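You operate a simulated robot arm through the tools that you are given. There is no shell and no other tool. Be economical: measure what you need, move in short steps, check, and stop when the job is done.

The job below is to be done with a simulated robot arm. You get a single attempt, and the scene is never put back.

TASK
Cap the blue cartridge, drop the collar named on the white bench card over its knob and rack it.
Fine: collars are in the lower drawer, shut it again; well A of the white rack. Set down upright: blue cartridge.

The check looks at the end state, three seconds after you hand in, the way a careful person would. Anything else that was tipped, shoved, dropped, spilled or broken makes it a failure. A push-on lid holds only when it is set on centred and level and pressed home; a screw cap is set on level and turned clockwise until tight.

THE ROBOT
A 7-joint arm with a two-finger parallel gripper on a trunk, on a base that drives. Base frame: it is fixed to the floor where the robot stands at the start and does not move with it; the origin is under the middle of the robot, x ahead of it, y to its left, z up; the surface under the hand at the start is at about z = 0.85. Readings come in m, rad, newtons and seconds.
With the tool pointing down near the work surface it reaches from about 0.32 to 0.78 m from the robot's upright axis, wherever it stands. Its first joint turns from -2.897 to 2.897 rad. Places, roughly: black piston (5x5x3 cm) [0.8, -0.1, 0.9]; blue cap (6x6x3 cm) [0.5, 0, 0.9]; lower blue drawer [0.6, -0.4, 0.5]; well a of the white rack [0.5, 1, 0.9]. Payload 3.91 kg.
The TCP is the grasp point between the finger pads, 0.03 m short of the fingertips. In the tool frame z runs along the fingers and y along their closing line. Largest opening 0.11 m; finger width 0.02, thickness 0.01; the body of the gripper, 0.048 by 0.112 m, starts 0.055 m behind the TCP.
Orientation is that of the tool frame in the base frame, as a unit quaternion [w, x, y, z]. With the fingers straight down and closing along the base's y, the tool's x points along the base's -x, its y along +y and its z along -z.

THE INTERFACE
- The arm moves only by the tool move_arm. Its argument "steps" is a list of rows, each a list of 7 numbers: the shift along the tool's x, y, z in cm, then the turn, a rotation vector about the tool's x, y, z in degrees, then the gripper command, from -1 (shut) to 1 (fully open), values between in proportion. In form: [[x, y, z, wx, wy, wz, gripper], ...]. A call has 1 to 8 rows; each row shifts and turns the commanded pose from where the row before left it, along the tool's axes as they then stand. Rows are played at 5 a second. More than 0.05 m and 0.15 rad between two rows, or a gripper value outside its range, and nothing of the call is played. Where a pose cannot be reached the arm comes as near as it can. A force on the tool above 40 N (or 10 N above the force at the start of the call, whichever is more), or a blocked arm, ends the call early, and 0.2 s more pass. The fingers move at their own pace (about 0.153 m/s each) and stop on an object; they squeeze with about 23 N. The grip force told is the motor's: it shows also when the fingers shut on nothing. Time passes only in rows, and 0.2 s behind the last, so rows that do not move let the fingers close. The reply holds the time, the measured pose of the TCP, the force on the tool along the base axes, the opening and the grip force, in the units named above and with some noise, with the torque about the TCP (base axes, N m) and any sound that the robot's microphone picked up.
- Cameras (640 x 400 px; columns grow to the right, rows downward): "scene" is now at [0.0189, 0.1586, 1.4598]; the picture's right is [-0.14, -0.99, 0.00], its down [-0.62, 0.09, -0.78] and it looks along [0.77, -0.11, -0.62] (base axes); focal length 214 px, centre (320, 200). "wrist" rides on the gripper at [0.077, 0.007, -0.114] in the tool frame; the picture's right is [-0.09, 1.00, 0.00], its down [-0.80, -0.07, -0.59] and it looks along [-0.59, -0.05, 0.80] (tool axes); focal length 270 px, centre (320, 200). There is no depth. A picture from a camera that has moved, and an enlarged one, comes with that camera's place and axes in the base frame and with its lens. The place of the scene camera against the robot may be out by one fixed shift of up to 0.025 m in any direction.
- capture(camera): a new picture of that camera. No time passes.
- slide_trunk(by): slides the trunk up (or, below 0, down) by that many m; the arm and the scene camera ride with it, the base frame stays. It gives what a move gives, with no picture.
- steer(legs): drives the robot by 1 to 6 legs, each [ahead, turn to the left] in m and rad, along the robot's own axes; the way and the turn of a leg run together, so that a leg with both is an arc; at most 1.5 m and 3.142 rad a leg. The arm and the cameras ride along, it lands a little off, and it stops where it bumps. It gives what a move gives.
- head_to(pan, tilt): turns the head with the scene camera to pan (to the left, within 2.705 rad either way) and tilt (down, from -0.506 to 1.204), counted from straight ahead of the robot. It gives what a move gives.
- zoom(camera, box): a new picture of the part [left, top, right, bottom] of that camera's present view, enlarged. No time passes.
- job_done(): hands the job in; it is judged then, once.

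Work in short steps. Places have to be worked out from the pictures, the camera data and where the tool is seen: move nearer, look again, correct. Check each grasp and each placing, and mend what went wrong. You have 120 turns and 78 pictures in all, those below and enlarged ones among them. Open the gripper and draw the arm clear of the work before you hand the job in, unless the task says otherwise; then end with one line.

The tools are called after "Request:" as a command line: name --pt "numbers of a row" for each row, then --argument value for the rest, lists and objects as JSON in quotes. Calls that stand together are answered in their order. move_arm: Moves the arm, as the interface text tells. Its arguments: {"type":"object","properties":{"steps":{"type":"array","items":{"type":"array","items":{"type":"number"}}}},"required":["steps"]} The other tools are called the same way: slide_trunk (by) slides the trunk up or down; steer (legs) drives the base; head_to (pan, tilt) turns the head that bears the scene camera; capture (camera) takes a picture; zoom (camera, box) takes an enlarged picture of a part of a camera's view; job_done () hands the job in.

At the start:

```text
time: 0.0
tool_pos: [0.4743, -0.1512, 1.2661]
tool_rot: [-0.001, 0.001, 1.0, 0.001]
contact_force: [0.1, -0.4, -0.4]
wrist_torque: [-0.01, 0.0, -0.01]
grip_width: 0.1102
grip_force: 0.1
trunk travel left (down, up): [-0.425, 0.185]
robot x, y, heading: [0.0012, 0.0071, 0.001]
head pan, tilt: [-0.143, 0.672]
```

scene: 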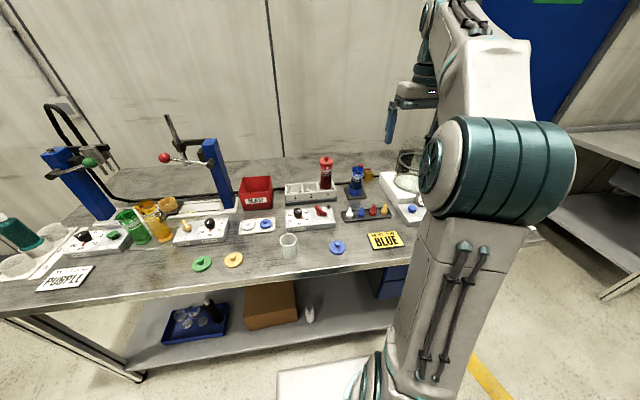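
wrist: 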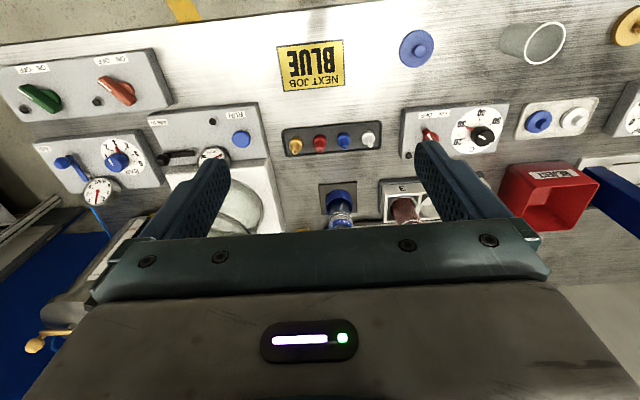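

The white card at the left seems to read PURPLE; the yellow one reads BLUE. I'll enlarge these and the middle of the bench.

Request:
zoom --camera "scene" --box '[0, 180, 200, 305]'

Request:
zoom --camera "scene" --box '[180, 140, 440, 302]'

```text
3.20 times, centred on (100, 242) of scene
camera zoom: at [0.0189, 0.1586, 1.4598], right [-0.14, -0.99, 0.0], down [-0.62, 0.09, -0.78], along [0.77, -0.11, -0.62], focal length 686 px, centre (1024, 64)
```

zoom: 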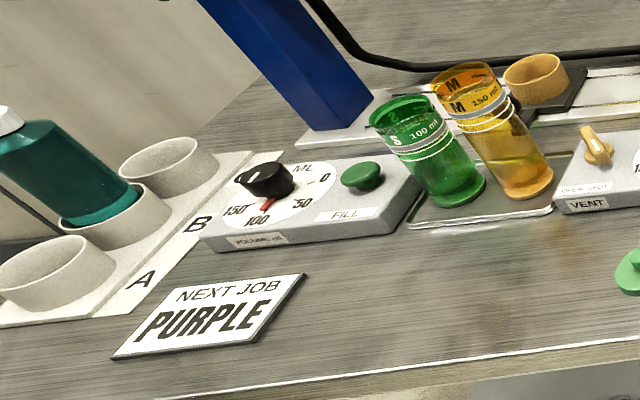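

```text
2.46 times, centred on (310, 221) of scene
camera zoom: at [0.0189, 0.1586, 1.4598], right [-0.14, -0.99, 0.0], down [-0.62, 0.09, -0.78], along [0.77, -0.11, -0.62], focal length 528 px, centre (345, 148)
```

zoom: 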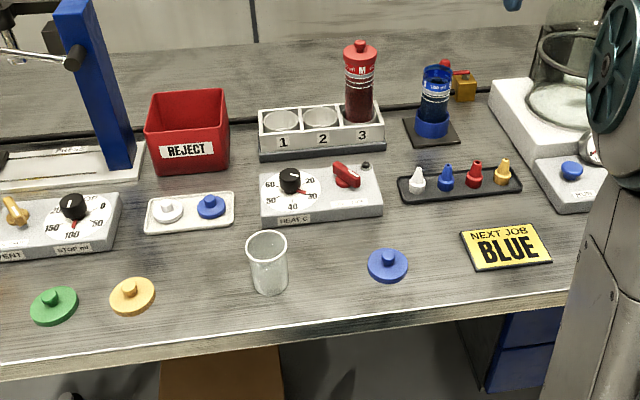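

The white card says PURPLE. I zoom on the blue cartridge, and on the drawers, before moving.

Request:
zoom --camera "wrist" --box '[280, 140, 440, 240]'

Request:
zoom --camera "scene" --box '[335, 140, 431, 200]'

```text
4.00 times, centred on (360, 190) of wrist
camera zoom: at [0.3981, -0.1461, 1.3796], right [0.09, 1.0, 0.0], down [0.8, -0.07, 0.59], along [0.59, -0.05, -0.8], focal length 1081 px, centre (160, 240)
```

zoom: 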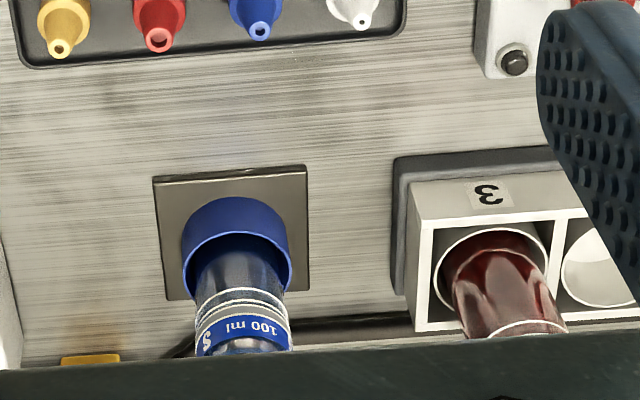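

```text
6.67 times, centred on (383, 170) of scene
camera zoom: at [0.0189, 0.1586, 1.4598], right [-0.14, -0.99, 0.0], down [-0.62, 0.09, -0.78], along [0.77, -0.11, -0.62], focal length 1430 px, centre (-100, 400)
```

zoom: 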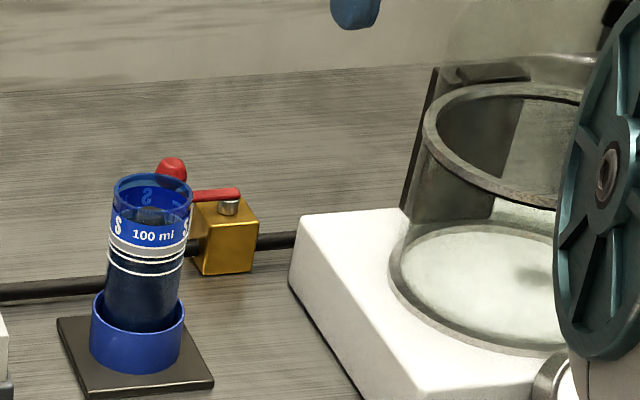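

The blue cartridge stands open in a cup at about (0.785,-0.136). Now I look at the drawer side and the left end with the head.

Request:
head_to --pan -0.75 --tilt 1.0

Request:
capture --camera "scene"

```text
time: 1.0
tool_pos: [0.474, -0.1519, 1.2649]
tool_rot: [0.0, 0.002, 1.0, 0.0]
contact_force: [-0.4, -0.2, -0.1]
wrist_torque: [-0.02, 0.0, 0.01]
grip_width: 0.1103
grip_force: 0.0
trunk travel left (down, up): [-0.425, 0.185]
robot x, y, heading: [-0.0045, 0.0016, 0.002]
head pan, tilt: [-0.75, 1.0]
```

```text
71 pictures are left
camera scene: at [-0.0153, 0.1234, 1.434], right [-0.68, -0.73, 0.0], down [-0.62, 0.57, -0.54], along [0.4, -0.37, -0.84], focal length 214 px, centre (320, 200)
```

scene: 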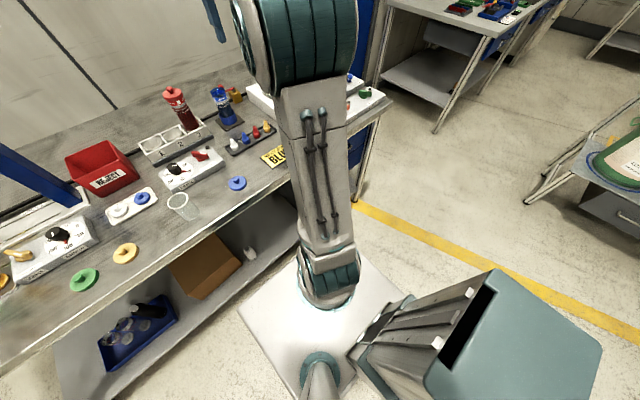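

The arm hides the drawers from the head. I back off 0.35 m and look again.

Request:
steer --legs '[[-0.4, 0]]'

Request:
head_to --pan -0.5 --tilt 0.75

Request:
capture --camera "scene"

Request:
capture --camera "wrist"

```text
time: 3.5
tool_pos: [0.0719, -0.1533, 1.2661]
tool_rot: [0.002, 0.003, 1.0, 0.0]
contact_force: [0.0, -0.6, 0.8]
wrist_torque: [0.0, -0.01, 0.02]
grip_width: 0.1099
grip_force: 0.1
trunk travel left (down, up): [-0.425, 0.185]
robot x, y, heading: [-0.4033, 0.0066, -0.0]
head pan, tilt: [-0.75, 1.0]
```

```text
time: 4.3
tool_pos: [0.0734, -0.1517, 1.2657]
tool_rot: [-0.001, 0.003, 1.0, 0.0]
contact_force: [-0.7, 0.9, 0.1]
wrist_torque: [0.01, -0.03, 0.0]
grip_width: 0.1099
grip_force: 0.0
trunk travel left (down, up): [-0.425, 0.185]
robot x, y, heading: [-0.3999, 0.0059, -0.006]
head pan, tilt: [-0.499, 0.75]
```

```text
70 pictures are left
camera scene: at [-0.394, 0.1319, 1.4531], right [-0.48, -0.88, 0.0], down [-0.6, 0.33, -0.73], along [0.64, -0.35, -0.68], focal length 214 px, centre (320, 200)
```

scene: 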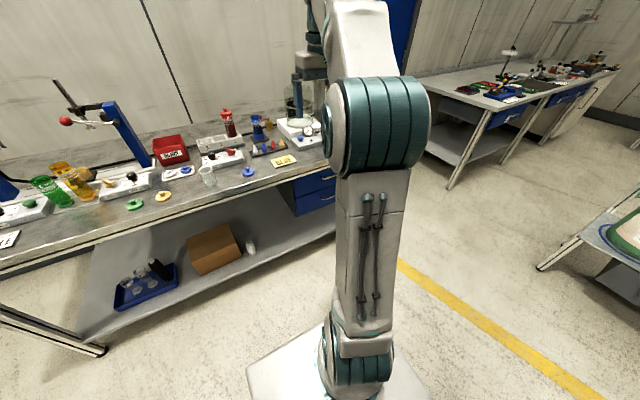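

```text
69 pictures are left
camera wrist: at [-0.0033, -0.1468, 1.3797], right [0.09, 1.0, 0.0], down [0.8, -0.08, 0.59], along [0.59, -0.06, -0.8], focal length 270 px, centre (320, 200)
```

wrist: 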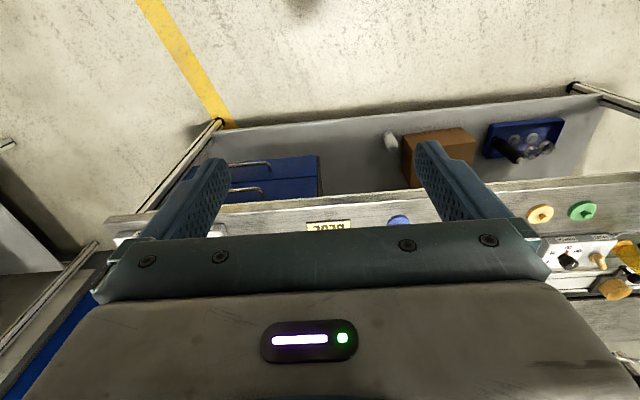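

The wrist camera sees two drawers with bar handles (image upside down, so the lower one is higher in the picture). I zoom there.

Request:
zoom --camera "wrist" --box '[170, 110, 346, 220]'

```text
3.64 times, centred on (258, 165) of wrist
camera zoom: at [-0.0033, -0.1468, 1.3797], right [0.09, 1.0, 0.0], down [0.8, -0.08, 0.59], along [0.59, -0.06, -0.8], focal length 983 px, centre (546, 327)
```

zoom: 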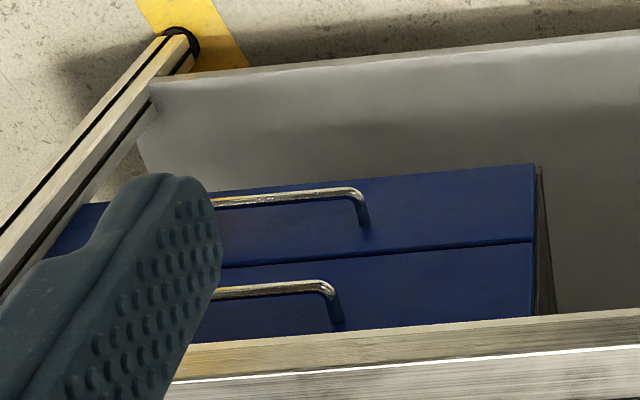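

Lower handle is near (0.457, -0.39…, 0.49), under the bench edge. I'll first pitch the tool to horizontal while up here and moving a bit forward.

Request:
move_arm --pt "-4 0 0 0 -8.4 0 1" --pt "-4 0 0 0 -8.4 0 1" --pt "-4 0 1 0 -8.4 0 1" --pt "-3 0 2 0 -8.4 0 1" --pt "-2 0 2 0 -8.4 0 1" --pt "0 0 0 0 -8.4 0 1" --pt "0 0 0 0 -8.4 0 1" --pt "0 0 0 0 -8.4 0 1"

Request:
move_arm --pt "0 0 0 0 -8.4 0 1" --pt "0 0 0 0 -8.4 0 1" --pt "0 0 0 0 -6 0 1" --pt "0 0 0 0 0 8.4 1" --pt "0 0 0 0 0 8.4 1" --pt "0 0 0 0 0 8.4 1" --pt "0 0 0 0 0 8.4 1" --pt "0 0 0 0 0 8.4 1"

```text
time: 6.1
tool_pos: [0.2558, -0.1557, 1.2629]
tool_rot: [0.554, 0.002, 0.833, -0.002]
contact_force: [0.7, 0.4, 0.4]
wrist_torque: [-0.03, 0.03, 0.03]
grip_width: 0.1098
grip_force: 0.0
trunk travel left (down, up): [-0.425, 0.185]
robot x, y, heading: [-0.4006, 0.0061, -0.005]
head pan, tilt: [-0.499, 0.75]
```

```text
time: 7.9
tool_pos: [0.2571, -0.1533, 1.2639]
tool_rot: [0.66, 0.256, 0.659, 0.252]
contact_force: [-0.1, -0.3, 0.1]
wrist_torque: [0.02, 0.01, 0.02]
grip_width: 0.1101
grip_force: 0.1
trunk travel left (down, up): [-0.425, 0.185]
robot x, y, heading: [-0.4006, 0.0049, -0.003]
head pan, tilt: [-0.499, 0.75]
```

Works well. I finish the roll to 90°, then lower the trunk.

Request:
move_arm --pt "0 0 0 0 0 8.4 1" --pt "0 0 0 0 0 8.4 1" --pt "0 0 0 0 0 8.4 1" --pt "0 0 0 0 0 8.4 1" --pt "0 0 0 0 0 8.4 1" --pt "0 0 0 0 0 6 1"

Request:
slide_trunk --by -0.42

```text
time: 9.3
tool_pos: [0.2558, -0.1556, 1.2624]
tool_rot: [0.501, 0.501, 0.498, 0.499]
contact_force: [0.7, 0.1, 0.5]
wrist_torque: [-0.03, 0.01, 0.04]
grip_width: 0.11
grip_force: 0.0
trunk travel left (down, up): [-0.425, 0.185]
robot x, y, heading: [-0.4017, 0.0058, -0.006]
head pan, tilt: [-0.499, 0.75]
```

```text
refused: -0.42 is not a number from -0.4 to 0.4
```

Request:
slide_trunk --by -0.4

Request:
move_arm --pt "-3 -4 0 0 0 0 1" --pt "-3 -4 0 0 0 0 1" --pt "-3 -4 0 0 0 0 1" --pt "-3 -4 0 0 0 0 1" --pt "-2 -4.4 0 0 0 0 1" --pt "-2 -4.4 0 0 0 0 1" --pt "0 -4.4 0 0 0 0 1" --pt "0 -4.4 0 0 0 0 1"

Request:
capture --camera "wrist"

```text
time: 13.1
tool_pos: [0.2572, -0.1537, 0.8619]
tool_rot: [0.501, 0.501, 0.499, 0.499]
contact_force: [-0.4, -0.4, 0.1]
wrist_torque: [0.01, -0.02, 0.04]
grip_width: 0.1099
grip_force: 0.0
trunk travel left (down, up): [-0.025, 0.585]
robot x, y, heading: [-0.4008, 0.0039, -0.003]
head pan, tilt: [-0.499, 0.75]
```

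```text
time: 14.9
tool_pos: [0.2538, -0.3144, 0.5251]
tool_rot: [0.502, 0.502, 0.498, 0.498]
contact_force: [-0.6, 0.0, 0.0]
wrist_torque: [0.03, 0.04, -0.05]
grip_width: 0.1097
grip_force: 0.0
trunk travel left (down, up): [-0.025, 0.585]
robot x, y, heading: [-0.3991, 0.0058, -0.004]
head pan, tilt: [-0.499, 0.75]
```

```text
67 pictures are left
camera wrist: at [0.1401, -0.239, 0.5315], right [0.0, -0.09, 1.0], down [-0.6, -0.8, -0.07], along [0.8, -0.6, -0.05], focal length 270 px, centre (320, 200)
```

wrist: 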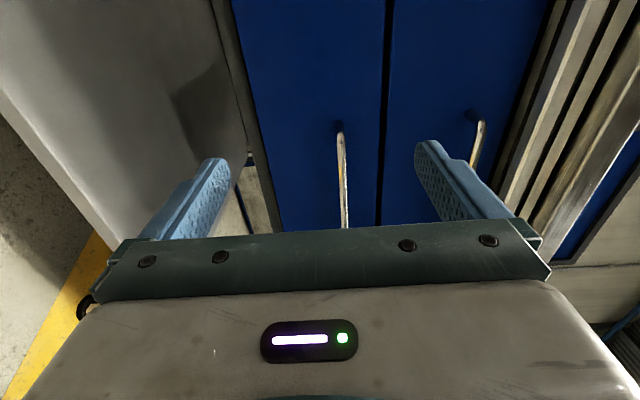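

The lower handle bar lies at about x=0.433, z=0.545, from y=-0.38 to beyond -0.51. I line up at y=-0.45 and approach partway.

Request:
move_arm --pt "-4.5 0.7 0 0 0 0 1" --pt "-4.5 0.7 0 0 0 0 1" --pt "-4.6 0.6 0 0 0 0 1" --pt "0 0 4 0 0 0 1" --pt "0 0 4 0 0 0 1"

Request:
capture --camera "wrist"

```text
time: 16.1
tool_pos: [0.3345, -0.4508, 0.5472]
tool_rot: [0.502, 0.501, 0.499, 0.498]
contact_force: [-0.5, -0.3, 0.3]
wrist_torque: [0.01, 0.03, 0.0]
grip_width: 0.1097
grip_force: 0.0
trunk travel left (down, up): [-0.025, 0.585]
robot x, y, heading: [-0.4044, 0.0064, -0.003]
head pan, tilt: [-0.499, 0.75]
```

```text
66 pictures are left
camera wrist: at [0.2213, -0.3746, 0.5537], right [0.0, -0.09, 1.0], down [-0.6, -0.8, -0.07], along [0.8, -0.6, -0.05], focal length 270 px, centre (320, 200)
```

wrist: 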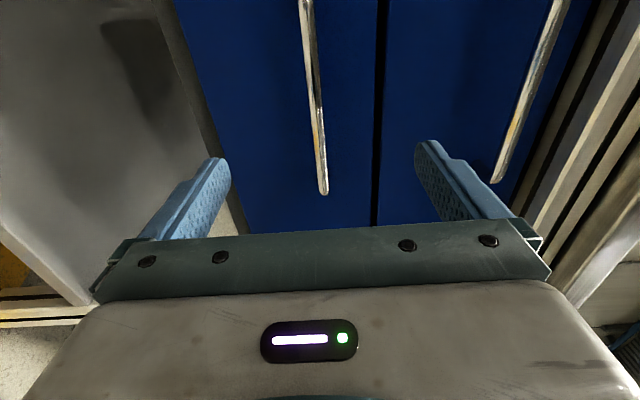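

Handle spans y -0.38 to -0.52 at z≈0.544; I advance and close on it.

Request:
move_arm --pt "0 0 3 0 0 0 1" --pt "0 0 3 0 0 0 1" --pt "0 0 2.6 0 0 0 1" --pt "0 0 0 0 0 0 -1" --pt "0 0 0 0 0 0 -1" --pt "0 0 0 0 0 0 -1"

```text
time: 17.5
tool_pos: [0.4203, -0.4507, 0.5447]
tool_rot: [0.501, 0.503, 0.498, 0.497]
contact_force: [0.1, 1.0, -4.7]
wrist_torque: [-0.06, 0.07, -0.36]
grip_width: 0.0116
grip_force: 45.4
trunk travel left (down, up): [-0.025, 0.585]
robot x, y, heading: [-0.3987, 0.0023, -0.005]
head pan, tilt: [-0.499, 0.75]
```

Gripped the bar (1.2 cm). I pull straight out in steps.

Request:
move_arm --pt "0 0 -2 0 0 0 -1" --pt "0 0 -3 0 0 0 -1" --pt "0 0 -3 0 0 0 -1" --pt "0 0 -3 0 0 0 -1" --pt "0 0 -3 0 0 0 -1" --pt "0 0 -3 0 0 0 -1" --pt "0 0 -3 0 0 0 -1" --pt "0 0 -3 0 0 0 -1"

Request:
capture --camera "wrist"

Request:
capture --camera "scene"

```text
time: 19.3
tool_pos: [0.1897, -0.4519, 0.5443]
tool_rot: [0.502, 0.503, 0.498, 0.497]
contact_force: [-1.4, -7.3, -15.4]
wrist_torque: [-0.06, 0.32, 0.17]
grip_width: 0.0118
grip_force: 45.0
trunk travel left (down, up): [-0.025, 0.585]
robot x, y, heading: [-0.4034, 0.0044, -0.005]
head pan, tilt: [-0.499, 0.75]
```

```text
65 pictures are left
camera wrist: at [0.0766, -0.3749, 0.552], right [0.0, -0.09, 1.0], down [-0.6, -0.79, -0.07], along [0.8, -0.6, -0.06], focal length 270 px, centre (320, 200)
```

wrist: 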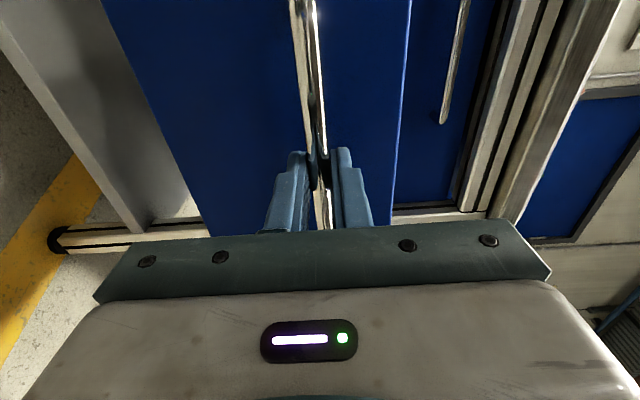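

```text
64 pictures are left
camera scene: at [-0.3928, 0.1307, 1.0533], right [-0.48, -0.87, 0.0], down [-0.6, 0.33, -0.73], along [0.64, -0.35, -0.68], focal length 214 px, centre (320, 200)
```

scene: 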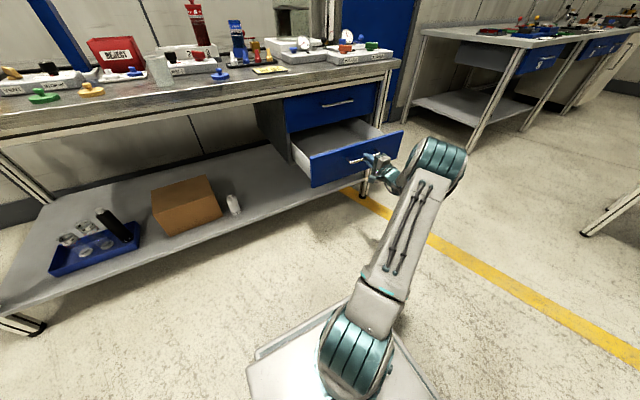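

The drawer is open about 23 cm. I release, back off, raise the trunk and start to turn the tool down to look inside.

Request:
move_arm --pt "0 0 0 0 0 0 1" --pt "0 0 0 0 0 0 1" --pt "0 0 -3 0 0 0 1" --pt "0 0 -4 0 0 0 1"

Request:
slide_trunk --by 0.33

Request:
move_arm --pt "0 0 0 0 0 -8.5 1" --pt "0 0 0 0 0 -8.5 1" --pt "0 0 0 0 0 -8.5 1" --pt "0 0 0 0 0 -8.5 1" --pt "0 0 0 0 0 -8.5 1" --pt "0 0 0 0 0 -8.5 1" --pt "0 0 0 0 0 -8.5 1" --pt "0 0 0 0 0 -8.5 1"

Request:
move_arm --pt "0 0 0 0 0 -8.5 1" --pt "0 0 0 0 0 -8.5 1" --pt "0 0 0 0 0 -5 1" --pt "0 0 0 0 8.5 0 1" --pt "0 0 0 0 8.5 0 1" --pt "0 0 0 0 8.5 0 1" --pt "0 0 0 0 8.5 0 1" --pt "0 0 0 0 8.5 0 1"

Request:
capture --camera "wrist"

```text
time: 20.3
tool_pos: [0.12, -0.4498, 0.5477]
tool_rot: [0.502, 0.502, 0.498, 0.498]
contact_force: [0.6, 1.6, 0.5]
wrist_torque: [0.0, 0.01, 0.02]
grip_width: 0.1099
grip_force: 0.1
trunk travel left (down, up): [-0.025, 0.585]
robot x, y, heading: [-0.4013, 0.0087, -0.001]
head pan, tilt: [-0.499, 0.75]
```

```text
time: 23.6
tool_pos: [0.12, -0.4482, 0.8776]
tool_rot: [0.501, 0.502, 0.499, 0.498]
contact_force: [0.5, 1.0, -0.5]
wrist_torque: [-0.04, -0.02, -0.03]
grip_width: 0.1103
grip_force: 0.1
trunk travel left (down, up): [-0.355, 0.255]
robot x, y, heading: [-0.402, 0.0053, -0.002]
head pan, tilt: [-0.499, 0.75]
```

```text
time: 25.4
tool_pos: [0.1202, -0.4486, 0.878]
tool_rot: [0.695, 0.137, 0.694, 0.132]
contact_force: [-0.6, -0.4, 0.7]
wrist_torque: [0.01, 0.01, 0.03]
grip_width: 0.1097
grip_force: 0.1
trunk travel left (down, up): [-0.355, 0.255]
robot x, y, heading: [-0.4021, 0.0041, 0.0]
head pan, tilt: [-0.499, 0.75]
```

```text
time: 27.1
tool_pos: [0.1204, -0.4485, 0.8772]
tool_rot: [0.402, 0.004, 0.916, -0.003]
contact_force: [0.4, 0.6, -0.4]
wrist_torque: [0.01, -0.02, 0.0]
grip_width: 0.11
grip_force: 0.0
trunk travel left (down, up): [-0.355, 0.255]
robot x, y, heading: [-0.4022, 0.0084, -0.004]
head pan, tilt: [-0.499, 0.75]
```

```text
63 pictures are left
camera wrist: at [-0.0151, -0.4424, 0.8982], right [0.07, 1.0, 0.06], down [0.1, -0.07, 0.99], along [0.99, -0.06, -0.11], focal length 270 px, centre (320, 200)
```

wrist: 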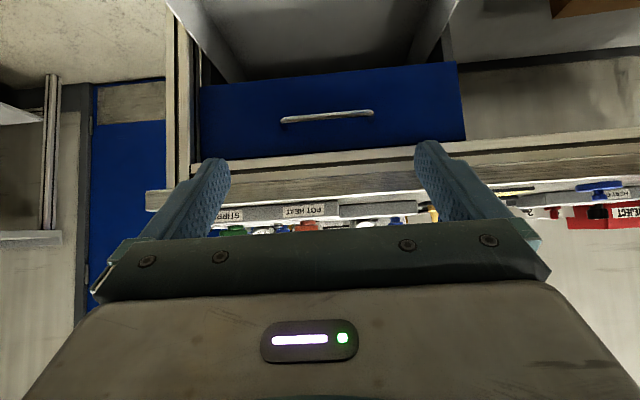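

Request:
move_arm --pt "0 0 0 0 8.5 0 1" --pt "0 0 0 0 8.5 0 1" --pt "0 0 0 0 8.5 0 1" --pt "0 0 0 0 8.5 0 1" --pt "0 0 0 0 8.5 0 1" --pt "0 0 0 0 5 0 1" --pt "-4 0 0 0 0 0 1" --pt "-4 0 0 0 0 0 1"

Request:
capture --camera "wrist"

```text
time: 28.9
tool_pos: [0.2007, -0.4503, 0.8762]
tool_rot: [-0.001, 0.004, 1.0, 0.001]
contact_force: [-0.4, 0.4, -0.5]
wrist_torque: [-0.01, -0.03, 0.0]
grip_width: 0.11
grip_force: 0.0
trunk travel left (down, up): [-0.355, 0.255]
robot x, y, heading: [-0.3976, 0.0024, 0.003]
head pan, tilt: [-0.499, 0.75]
```

```text
62 pictures are left
camera wrist: at [0.1255, -0.4437, 0.9913], right [0.1, 1.0, 0.0], down [0.8, -0.08, 0.59], along [0.59, -0.06, -0.81], focal length 270 px, centre (320, 200)
```

wrist: 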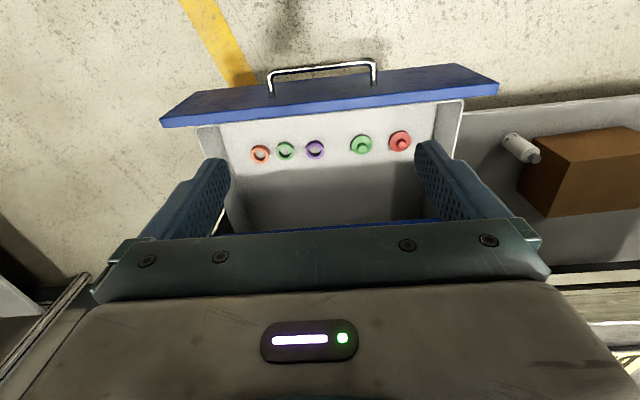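

The purple ring collar is third from left in the drawer at about x=0.39, close under the bench edge; I want the drawer out further. I pull the arm back 10 cm and drive 0.15 m ahead for reach.

Request:
move_arm --pt "4 0 0 0 0 0 1" --pt "4 0 0 0 0 0 1" --pt "2 0 0 0 0 0 1"

Request:
steer --legs '[[0.15, 0]]'

Request:
capture --camera "wrist"

```text
time: 29.8
tool_pos: [0.0988, -0.45, 0.8782]
tool_rot: [0.0, 0.004, 1.0, -0.001]
contact_force: [0.0, -0.4, 0.1]
wrist_torque: [0.01, -0.02, 0.01]
grip_width: 0.11
grip_force: 0.0
trunk travel left (down, up): [-0.355, 0.255]
robot x, y, heading: [-0.4027, 0.0076, -0.006]
head pan, tilt: [-0.499, 0.75]
```

```text
time: 31.1
tool_pos: [0.251, -0.4495, 0.8779]
tool_rot: [-0.001, 0.003, 1.0, 0.0]
contact_force: [-0.7, 0.5, -0.2]
wrist_torque: [-0.02, 0.01, 0.01]
grip_width: 0.1099
grip_force: 0.1
trunk travel left (down, up): [-0.355, 0.255]
robot x, y, heading: [-0.2508, 0.0056, -0.006]
head pan, tilt: [-0.499, 0.75]
```

```text
61 pictures are left
camera wrist: at [0.1747, -0.4439, 0.9922], right [0.09, 1.0, 0.0], down [0.8, -0.08, 0.59], along [0.59, -0.06, -0.8], focal length 270 px, centre (320, 200)
```

wrist: 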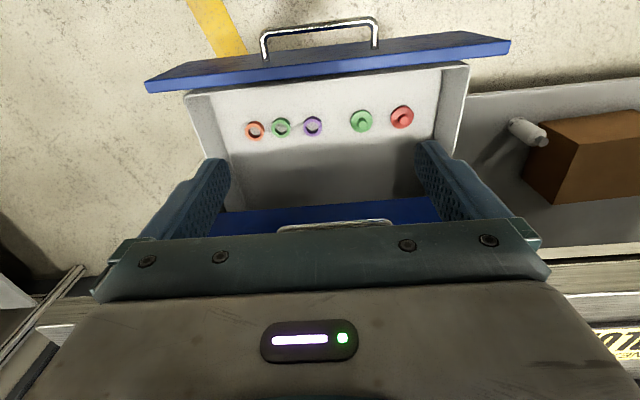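

Triangulated purple collar: (0.383, -0.480, ~0.449). I lower open fingers just behind the front panel, to pull it farther out.

Request:
move_arm --pt "-4.5 0 0 0 0 0 1" --pt "0 0 5 0 0 0 1" --pt "0 0 5 0 0 0 1" --pt "0 0 5 0 0 0 1" --pt "0 0 5 0 0 0 1" --pt "0 0 5 0 0 0 1" --pt "0 0 3 0 0 0 1"

Request:
capture --camera "wrist"

```text
time: 32.7
tool_pos: [0.2949, -0.4495, 0.5948]
tool_rot: [-0.001, 0.003, 1.0, 0.0]
contact_force: [-0.4, 0.2, 0.6]
wrist_torque: [0.04, -0.02, 0.03]
grip_width: 0.1098
grip_force: 0.1
trunk travel left (down, up): [-0.355, 0.255]
robot x, y, heading: [-0.254, 0.0057, -0.006]
head pan, tilt: [-0.499, 0.75]
```

```text
60 pictures are left
camera wrist: at [0.2195, -0.4428, 0.7101], right [0.09, 1.0, 0.0], down [0.8, -0.08, 0.59], along [0.59, -0.06, -0.8], focal length 270 px, centre (320, 200)
```

wrist: 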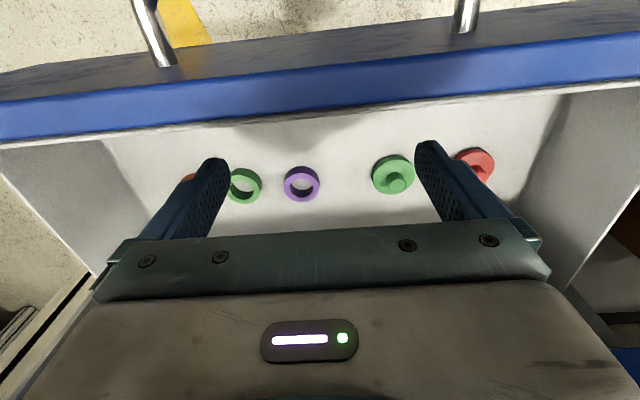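

Request:
move_arm --pt "2 0 0 0 0 0 1" --pt "2 0 0 0 0 0 1" --pt "2 0 0 0 0 0 1" --pt "2 0 0 0 0 0 1" --pt "2 0 0 0 0 0 1"

Request:
capture --camera "wrist"

```text
time: 33.9
tool_pos: [0.1937, -0.4498, 0.5977]
tool_rot: [0.0, 0.006, 1.0, 0.0]
contact_force: [-0.1, 0.1, -0.7]
wrist_torque: [0.01, 0.0, 0.0]
grip_width: 0.1099
grip_force: 0.1
trunk travel left (down, up): [-0.355, 0.255]
robot x, y, heading: [-0.2485, 0.0045, -0.005]
head pan, tilt: [-0.499, 0.75]
```

```text
59 pictures are left
camera wrist: at [0.1179, -0.4434, 0.7119], right [0.1, 1.0, 0.0], down [0.8, -0.08, 0.59], along [0.59, -0.06, -0.8], focal length 270 px, centre (320, 200)
```

wrist: 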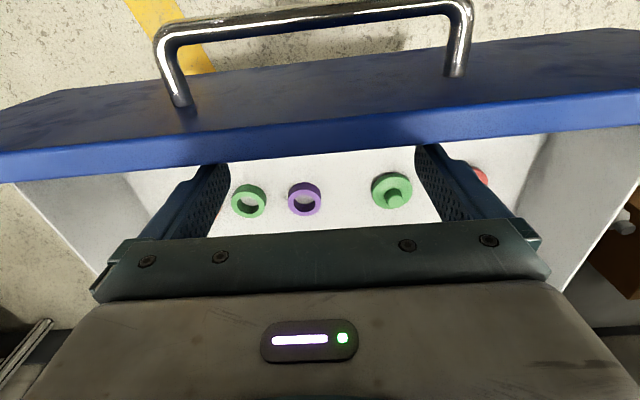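

The drawer followed to about 31 cm out; the collar is now at about (0.304,-0.481). I move over it, narrowing the fingers, and look.

Request:
move_arm --pt "-4 -1 0 0 0 0 0.3" --pt "-4 -1 0 0 0 0 0.1" --pt "-3 -1.2 0 0 0 0 0.1" --pt "0 0 4 0 0 0 0.1"

Request:
capture --camera "wrist"

```text
time: 34.9
tool_pos: [0.3046, -0.4829, 0.5597]
tool_rot: [0.0, 0.002, 1.0, 0.0]
contact_force: [-0.3, 0.5, 0.7]
wrist_torque: [0.0, -0.01, -0.01]
grip_width: 0.0606
grip_force: 0.0
trunk travel left (down, up): [-0.355, 0.255]
robot x, y, heading: [-0.2484, 0.0044, -0.003]
head pan, tilt: [-0.499, 0.75]
```

```text
58 pictures are left
camera wrist: at [0.2294, -0.477, 0.6725], right [0.09, 1.0, 0.0], down [0.8, -0.08, 0.59], along [0.59, -0.06, -0.8], focal length 270 px, centre (320, 200)
```

wrist: 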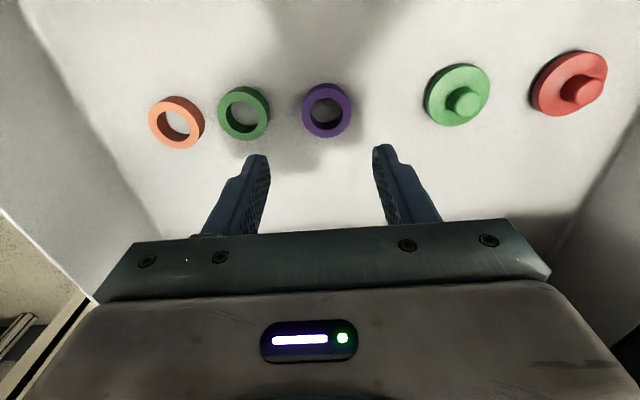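

Collar at (0.299,-0.479), top near 0.465. I descend onto it in small steps.

Request:
move_arm --pt "0.6 0.4 2 0 0 0 0.1" --pt "0 0 2 0 0 0 0.1" --pt "0 0 2 0 0 0 0.1" --pt "0 0 1 0 0 0 0.1"

Request:
capture --camera "wrist"

```text
time: 35.9
tool_pos: [0.2994, -0.4798, 0.4893]
tool_rot: [0.0, 0.003, 1.0, 0.001]
contact_force: [0.1, 0.0, 0.0]
wrist_torque: [-0.01, 0.0, 0.03]
grip_width: 0.0605
grip_force: 0.1
trunk travel left (down, up): [-0.355, 0.255]
robot x, y, heading: [-0.2511, 0.0058, 0.002]
head pan, tilt: [-0.499, 0.75]
```

```text
57 pictures are left
camera wrist: at [0.2234, -0.4727, 0.6034], right [0.09, 1.0, 0.0], down [0.8, -0.08, 0.59], along [0.59, -0.06, -0.8], focal length 270 px, centre (320, 200)
```

wrist: 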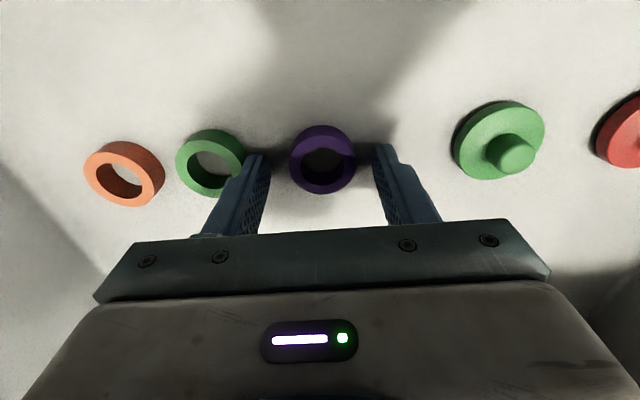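

Request:
move_arm --pt "0 0 0 0 0 0 -0.05" --pt "0 0 0.5 0 0 0 -0.05" --pt "0 0 0.3 0 0 0 -0.05" --pt "0 0 0 0 0 0 -1" --pt "0 0 0 0 0 0 -1"

Request:
capture --camera "wrist"

```text
time: 37.1
tool_pos: [0.3002, -0.4778, 0.4842]
tool_rot: [0.003, 0.003, 1.0, -0.001]
contact_force: [2.8, 8.8, 29.4]
wrist_torque: [0.88, 0.21, 0.05]
grip_width: 0.0337
grip_force: 22.7
trunk travel left (down, up): [-0.355, 0.255]
robot x, y, heading: [-0.2491, 0.0068, -0.001]
head pan, tilt: [-0.499, 0.75]
```

```text
56 pictures are left
camera wrist: at [0.224, -0.471, 0.5989], right [0.09, 1.0, 0.0], down [0.8, -0.07, 0.6], along [0.6, -0.06, -0.8], focal length 270 px, centre (320, 200)
```

wrist: 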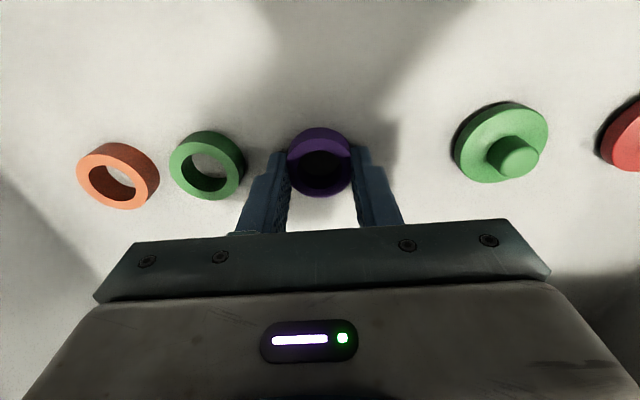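

Gripped at 3.4 cm. I lift a little and check.

Request:
move_arm --pt "0 0 -2 0 0 0 -1" --pt "0 0 -4 0 0 0 -1" --pt "0 0 -4 0 0 0 -1"

Request:
zoom --camera "wrist" --box '[200, 100, 440, 250]'

```text
time: 37.9
tool_pos: [0.2976, -0.4767, 0.5781]
tool_rot: [-0.002, 0.004, 1.0, 0.001]
contact_force: [-0.2, -0.4, 0.0]
wrist_torque: [0.03, -0.03, -0.03]
grip_width: 0.0332
grip_force: 22.7
trunk travel left (down, up): [-0.355, 0.255]
robot x, y, heading: [-0.2512, 0.0064, -0.003]
head pan, tilt: [-0.499, 0.75]
```

```text
2.67 times, centred on (320, 175) of wrist
camera zoom: at [0.2217, -0.4712, 0.693], right [0.09, 1.0, 0.0], down [0.8, -0.08, 0.59], along [0.59, -0.05, -0.81], focal length 721 px, centre (320, 267)
```

zoom: 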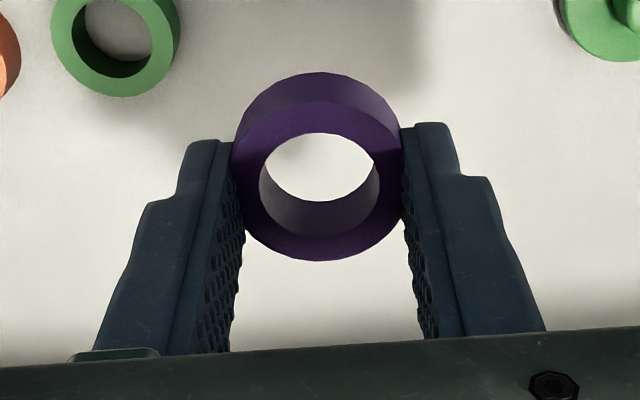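

The collar is held squarely. I'll park it on a clear bench spot right of the yellow card (~(0.46,-0.29)); first up with trunk and arm.

Request:
slide_trunk --by 0.15

Request:
move_arm --pt "0 0 -5 0 0 0 -1" --pt "0 0 -5 0 0 0 -1" --pt "0 0 -5 0 0 0 -1" --pt "0 0 -5 0 0 0 -1" --pt "0 0 -5 0 0 0 -1" --pt "0 0 -2 0 0 0 -1" --pt "-4 2 0 0 0 0 -1"

Request:
move_arm --pt "-4 4 0 0 0 0 -1" --pt "-4 4 0 0 0 0 -1" --pt "-3 4 0 0 0 0 -1" --pt "0 4 0 0 0 0 -1"

Request:
capture --camera "wrist"

```text
time: 39.7
tool_pos: [0.2983, -0.4757, 0.7299]
tool_rot: [0.0, 0.003, 1.0, 0.0]
contact_force: [0.9, 0.6, -0.1]
wrist_torque: [0.03, 0.02, -0.01]
grip_width: 0.0334
grip_force: 22.5
trunk travel left (down, up): [-0.505, 0.105]
robot x, y, heading: [-0.2501, 0.0019, -0.004]
head pan, tilt: [-0.499, 0.75]
```

```text
time: 41.3
tool_pos: [0.3397, -0.4583, 0.9998]
tool_rot: [-0.001, 0.002, 1.0, 0.0]
contact_force: [0.6, 0.9, -0.3]
wrist_torque: [-0.01, 0.01, -0.03]
grip_width: 0.0333
grip_force: 23.0
trunk travel left (down, up): [-0.505, 0.105]
robot x, y, heading: [-0.2505, 0.0039, -0.003]
head pan, tilt: [-0.499, 0.75]
```

```text
refused: row 1 steps farther than a row can; nothing moved
```

```text
54 pictures are left
camera wrist: at [0.2634, -0.452, 1.1148], right [0.09, 1.0, 0.0], down [0.8, -0.07, 0.59], along [0.59, -0.05, -0.8], focal length 270 px, centre (320, 200)
```

wrist: 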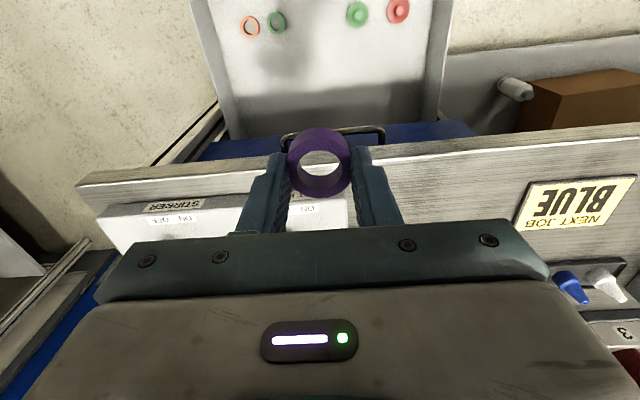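

Clear gap between the STIRRER box and the card; spot (0.455,-0.32). I move over and down.

Request:
move_arm --pt "-3 3.5 0 0 0 0 -1" --pt "-3 3.5 0 0 0 0 -1" --pt "-3 3.5 0 0 0 0 -1" --pt "-2.5 3.3 0 0 0 0 -1" --pt "0 0 4 0 0 0 -1" --pt "0 0 4 0 0 0 -1" --pt "0 0 2 0 0 0 -1"

Request:
capture --camera "wrist"

```text
time: 42.9
tool_pos: [0.4531, -0.3209, 0.8984]
tool_rot: [-0.001, 0.004, 1.0, 0.0]
contact_force: [-0.2, -0.4, -0.6]
wrist_torque: [0.03, -0.02, -0.03]
grip_width: 0.0334
grip_force: 23.2
trunk travel left (down, up): [-0.505, 0.105]
robot x, y, heading: [-0.2525, 0.0066, -0.005]
head pan, tilt: [-0.499, 0.75]
```

```text
53 pictures are left
camera wrist: at [0.3772, -0.3141, 1.0122], right [0.09, 1.0, 0.0], down [0.8, -0.08, 0.59], along [0.59, -0.06, -0.8], focal length 270 px, centre (320, 200)
```

wrist: 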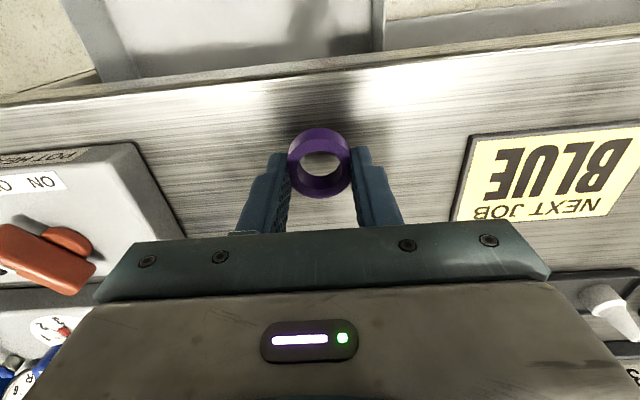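

Request:
move_arm --pt "0 0 1 0 0 0 -1" --pt "0 0 0.4 0 0 0 -1" --pt "0 0 0.4 0 0 0 -1"

```text
time: 43.7
tool_pos: [0.4549, -0.3214, 0.8818]
tool_rot: [0.0, 0.003, 1.0, 0.0]
contact_force: [0.1, -0.7, 0.1]
wrist_torque: [0.02, -0.02, 0.01]
grip_width: 0.0335
grip_force: 23.2
trunk travel left (down, up): [-0.505, 0.105]
robot x, y, heading: [-0.2496, 0.0033, -0.003]
head pan, tilt: [-0.499, 0.75]
```

Request:
move_arm --pt "0 0 0.2 0 0 0 -1" --pt "0 0 0.2 0 0 0 -1"

```text
time: 44.3
tool_pos: [0.4527, -0.3202, 0.8812]
tool_rot: [0.001, 0.003, 1.0, -0.001]
contact_force: [-0.5, 0.1, 12.3]
wrist_torque: [0.26, 0.09, 0.02]
grip_width: 0.0334
grip_force: 22.8
trunk travel left (down, up): [-0.505, 0.105]
robot x, y, heading: [-0.2529, 0.0054, -0.007]
head pan, tilt: [-0.499, 0.75]
```

Touching the bench at TCP z≈0.88. I open moderately and rise.

Request:
move_arm --pt "0 0 -0.2 0 0 0 0.1" --pt "0 0 0 0 0 0 0.1" --pt "0 0 -4 0 0 0 0.1" --pt "0 0 -5 0 0 0 0.1" --pt "0 0 -5 0 0 0 0.1"

Request:
capture --camera "wrist"

```text
time: 45.5
tool_pos: [0.4468, -0.3174, 1.0165]
tool_rot: [0.0, 0.003, 1.0, 0.0]
contact_force: [0.6, 0.4, 0.6]
wrist_torque: [0.0, -0.04, -0.04]
grip_width: 0.0604
grip_force: 0.0
out of reach, approached as far as the arm can: row 5
trunk travel left (down, up): [-0.505, 0.105]
robot x, y, heading: [-0.2519, 0.0028, -0.001]
head pan, tilt: [-0.499, 0.75]
```

```text
52 pictures are left
camera wrist: at [0.3702, -0.311, 1.1318], right [0.09, 1.0, 0.0], down [0.8, -0.08, 0.59], along [0.59, -0.06, -0.8], focal length 270 px, centre (320, 200)
```

wrist: 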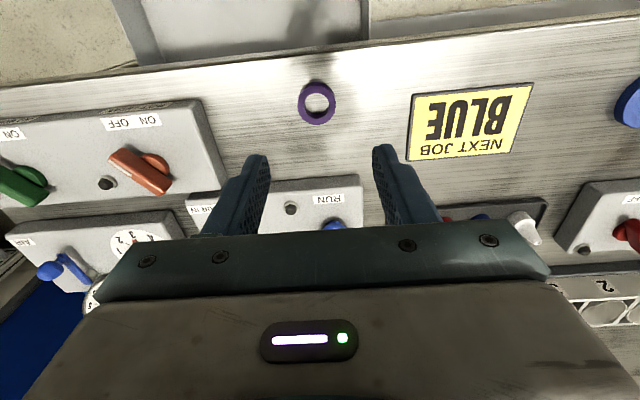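

Collar stands at (0.447,-0.320) on the bench. Now I back off to close the drawer with a horizontal closed hand.

Request:
steer --legs '[[-0.18, 0]]'

Request:
move_arm --pt "0 0 0 0 -8.5 0 -1" --pt "0 0 0 0 -8.5 0 -1" --pt "0 0 0 0 -8.5 0 -1" --pt "0 0 0 0 -8.5 0 -1" --pt "0 0 0 0 -8.5 0 -1" --pt "0 0 0 0 -8.5 0 -1" --pt "0 0 0 0 -8.5 0 -1" --pt "0 0 0 0 -8.5 0 -1"

Request:
move_arm --pt "0 0 0 0 -8.5 0 -1" --pt "0 0 0 0 -8.5 0 -1" --pt "0 0 0 0 -5 0 -1" --pt "0 -4 -3 0 0 0 -1" --pt "0 -4 -3 0 0 0 -1" --pt "0 -4 -3 0 0 0 -1" --pt "0 0 -5 0 0 0 -1" --pt "0 0 -5 0 0 0 -1"

```text
time: 47.0
tool_pos: [0.2669, -0.3186, 1.0174]
tool_rot: [0.0, 0.004, 1.0, 0.0]
contact_force: [-0.6, -0.6, 0.5]
wrist_torque: [0.0, -0.01, 0.0]
grip_width: 0.0604
grip_force: 0.0
trunk travel left (down, up): [-0.505, 0.105]
robot x, y, heading: [-0.4342, 0.0037, -0.006]
head pan, tilt: [-0.499, 0.75]
```

```text
time: 48.8
tool_pos: [0.4193, -0.4128, 1.051]
tool_rot: [0.559, 0.004, 0.829, -0.003]
contact_force: [-1.3, 0.7, 0.3]
wrist_torque: [-0.02, 0.01, 0.0]
grip_width: 0.0
grip_force: 22.6
out of reach, approached as far as the arm can: row 1, 2, 3, 4, 5, 6, 7, 8
trunk travel left (down, up): [-0.505, 0.105]
robot x, y, heading: [-0.4294, 0.0076, -0.007]
head pan, tilt: [-0.499, 0.75]
```

```text
time: 50.6
tool_pos: [0.2767, -0.5787, 1.0505]
tool_rot: [0.707, 0.003, 0.707, -0.003]
contact_force: [-0.4, 0.0, 0.2]
wrist_torque: [0.0, -0.03, 0.03]
grip_width: 0.0003
grip_force: 22.8
out of reach, approached as far as the arm can: row 1, 2, 6, 7, 8
trunk travel left (down, up): [-0.505, 0.105]
robot x, y, heading: [-0.4292, 0.0074, -0.009]
head pan, tilt: [-0.499, 0.75]
```

The arm was off its commanded path (reach limits). I send a tiny move to see where it now stands.

Request:
move_arm --pt "0 0 -0.5 0 0 0 -1" --pt "0 0 0 0 0 0 -1"

Request:
capture --camera "scene"

```text
time: 51.2
tool_pos: [0.2751, -0.5801, 1.0515]
tool_rot: [0.707, 0.003, 0.707, -0.002]
contact_force: [-0.2, 0.7, 0.1]
wrist_torque: [0.0, 0.0, 0.04]
grip_width: 0.0002
grip_force: 23.1
out of reach, approached as far as the arm can: row 1
trunk travel left (down, up): [-0.505, 0.105]
robot x, y, heading: [-0.4276, 0.0045, -0.006]
head pan, tilt: [-0.499, 0.75]
```

```text
51 pictures are left
camera scene: at [-0.423, 0.1319, 1.5332], right [-0.48, -0.88, 0.0], down [-0.6, 0.33, -0.73], along [0.64, -0.35, -0.68], focal length 214 px, centre (320, 200)
```

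scene: 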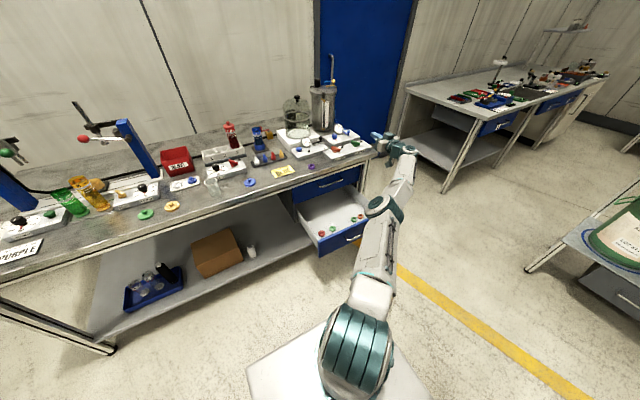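

I raise the hand, which should free the joints, then bring it back toward x≈0.1.

Request:
move_arm --pt "-4 0 0 0 0 0 -1" --pt "-4 0 0 0 0 0 -1" --pt "-4 0 0 0 0 0 -1" --pt "-4 0 0 0 0 0 -1" --pt "0 2 -4 0 0 0 -1" --pt "0 2 -4 0 0 0 -1" --pt "0 2 -4 0 0 0 -1" --pt "0 2 -4 0 0 0 -1"

```text
time: 53.0
tool_pos: [0.1914, -0.6078, 1.2475]
tool_rot: [0.707, 0.003, 0.707, -0.003]
contact_force: [0.2, -0.4, 0.0]
wrist_torque: [0.01, 0.01, 0.01]
grip_width: 0.0
grip_force: 22.7
out of reach, approached as far as the arm can: row 3, 4, 5, 6, 7, 8
trunk travel left (down, up): [-0.505, 0.105]
robot x, y, heading: [-0.4281, 0.0057, -0.007]
head pan, tilt: [-0.499, 0.75]
```

Request:
move_arm --pt "0 0 0 0 8.5 0 -1" --pt "0 0 0 0 8.5 0 -1" --pt "0 0 0 0 8.5 0 -1" --pt "0 0 0 0 8.5 0 -1" --pt "0 0 0 0 8.5 0 -1"

Request:
move_arm --pt "0 0 0 0 8.5 0 -1" --pt "0 0 0 0 8.5 0 -1" --pt "0 0 0 0 8.5 0 -1" --pt "0 0 0 0 8.5 0 -1" --pt "0 0 0 0 8.5 0 -1"

```text
time: 54.2
tool_pos: [0.1617, -0.5474, 1.2148]
tool_rot: [0.402, 0.004, 0.916, -0.003]
contact_force: [-0.3, -0.5, 0.9]
wrist_torque: [-0.07, 0.0, -0.03]
grip_width: 0.0
grip_force: 22.8
out of reach, approached as far as the arm can: row 1, 2, 3, 4, 5
trunk travel left (down, up): [-0.505, 0.105]
robot x, y, heading: [-0.433, 0.0046, -0.003]
head pan, tilt: [-0.499, 0.75]
```

```text
time: 55.4
tool_pos: [0.1165, -0.4708, 1.1797]
tool_rot: [0.074, 0.005, 0.997, 0.003]
contact_force: [1.2, 0.3, -0.3]
wrist_torque: [0.0, 0.01, 0.01]
grip_width: 0.0001
grip_force: 22.7
out of reach, approached as far as the arm can: row 1, 2, 3, 4, 5
trunk travel left (down, up): [-0.505, 0.105]
robot x, y, heading: [-0.4282, 0.0035, -0.008]
head pan, tilt: [-0.499, 0.75]
```

Request:
move_arm --pt "0 0 0 0 8.5 0 -1" --pt "0 0 5 0 0 0 -1" --pt "0 0 5 0 0 0 -1" --pt "0 0 5 0 0 0 -1" --pt "0 0 0 0 0 0 -1"

Request:
slide_trunk --by -0.15

Request:
move_arm --pt "0 0 0 0 -8.5 0 -1" --pt "0 0 0 0 -8.5 0 -1" --pt "0 0 0 0 -8.5 0 -1"

```text
time: 56.6
tool_pos: [0.0967, -0.4541, 1.0341]
tool_rot: [0.001, 0.005, 1.0, 0.002]
contact_force: [-0.7, 0.2, 0.6]
wrist_torque: [0.03, 0.02, 0.01]
grip_width: 0.0
grip_force: 23.3
out of reach, approached as far as the arm can: row 1
trunk travel left (down, up): [-0.505, 0.105]
robot x, y, heading: [-0.4314, 0.0066, -0.005]
head pan, tilt: [-0.499, 0.75]
```

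```text
time: 58.3
tool_pos: [0.0964, -0.4545, 0.8846]
tool_rot: [0.001, 0.005, 1.0, 0.001]
contact_force: [-0.1, -0.3, 0.1]
wrist_torque: [0.02, -0.01, 0.01]
grip_width: 0.0003
grip_force: 23.2
trunk travel left (down, up): [-0.355, 0.255]
robot x, y, heading: [-0.4312, 0.005, -0.009]
head pan, tilt: [-0.499, 0.75]
```

```text
time: 59.1
tool_pos: [0.0978, -0.4553, 0.8857]
tool_rot: [0.222, 0.006, 0.975, 0.0]
contact_force: [0.6, 0.1, -0.3]
wrist_torque: [0.0, 0.03, -0.02]
grip_width: 0.0
grip_force: 23.2
trunk travel left (down, up): [-0.355, 0.255]
robot x, y, heading: [-0.43, 0.0027, -0.005]
head pan, tilt: [-0.499, 0.75]
```

Back under control. I continue the pitch to horizontal here.

Request:
move_arm --pt "0 0 0 0 -8.5 0 -1" --pt "0 0 0 0 -8.5 0 -1" --pt "0 0 0 0 -8.5 0 -1" --pt "0 0 0 0 -8.5 0 -1" --pt "0 0 0 0 -8.5 0 -1" --pt "0 0 0 0 -8.5 0 -1" --pt "0 0 0 0 -8.5 0 -1" --pt "0 0 0 0 -4.8 0 -1"

```text
time: 60.9
tool_pos: [0.0962, -0.4541, 0.8854]
tool_rot: [0.707, 0.006, 0.707, -0.003]
contact_force: [-0.1, 0.9, 0.1]
wrist_torque: [0.0, 0.02, 0.0]
grip_width: 0.0003
grip_force: 23.4
trunk travel left (down, up): [-0.355, 0.255]
robot x, y, heading: [-0.4329, 0.0047, -0.009]
head pan, tilt: [-0.499, 0.75]
```

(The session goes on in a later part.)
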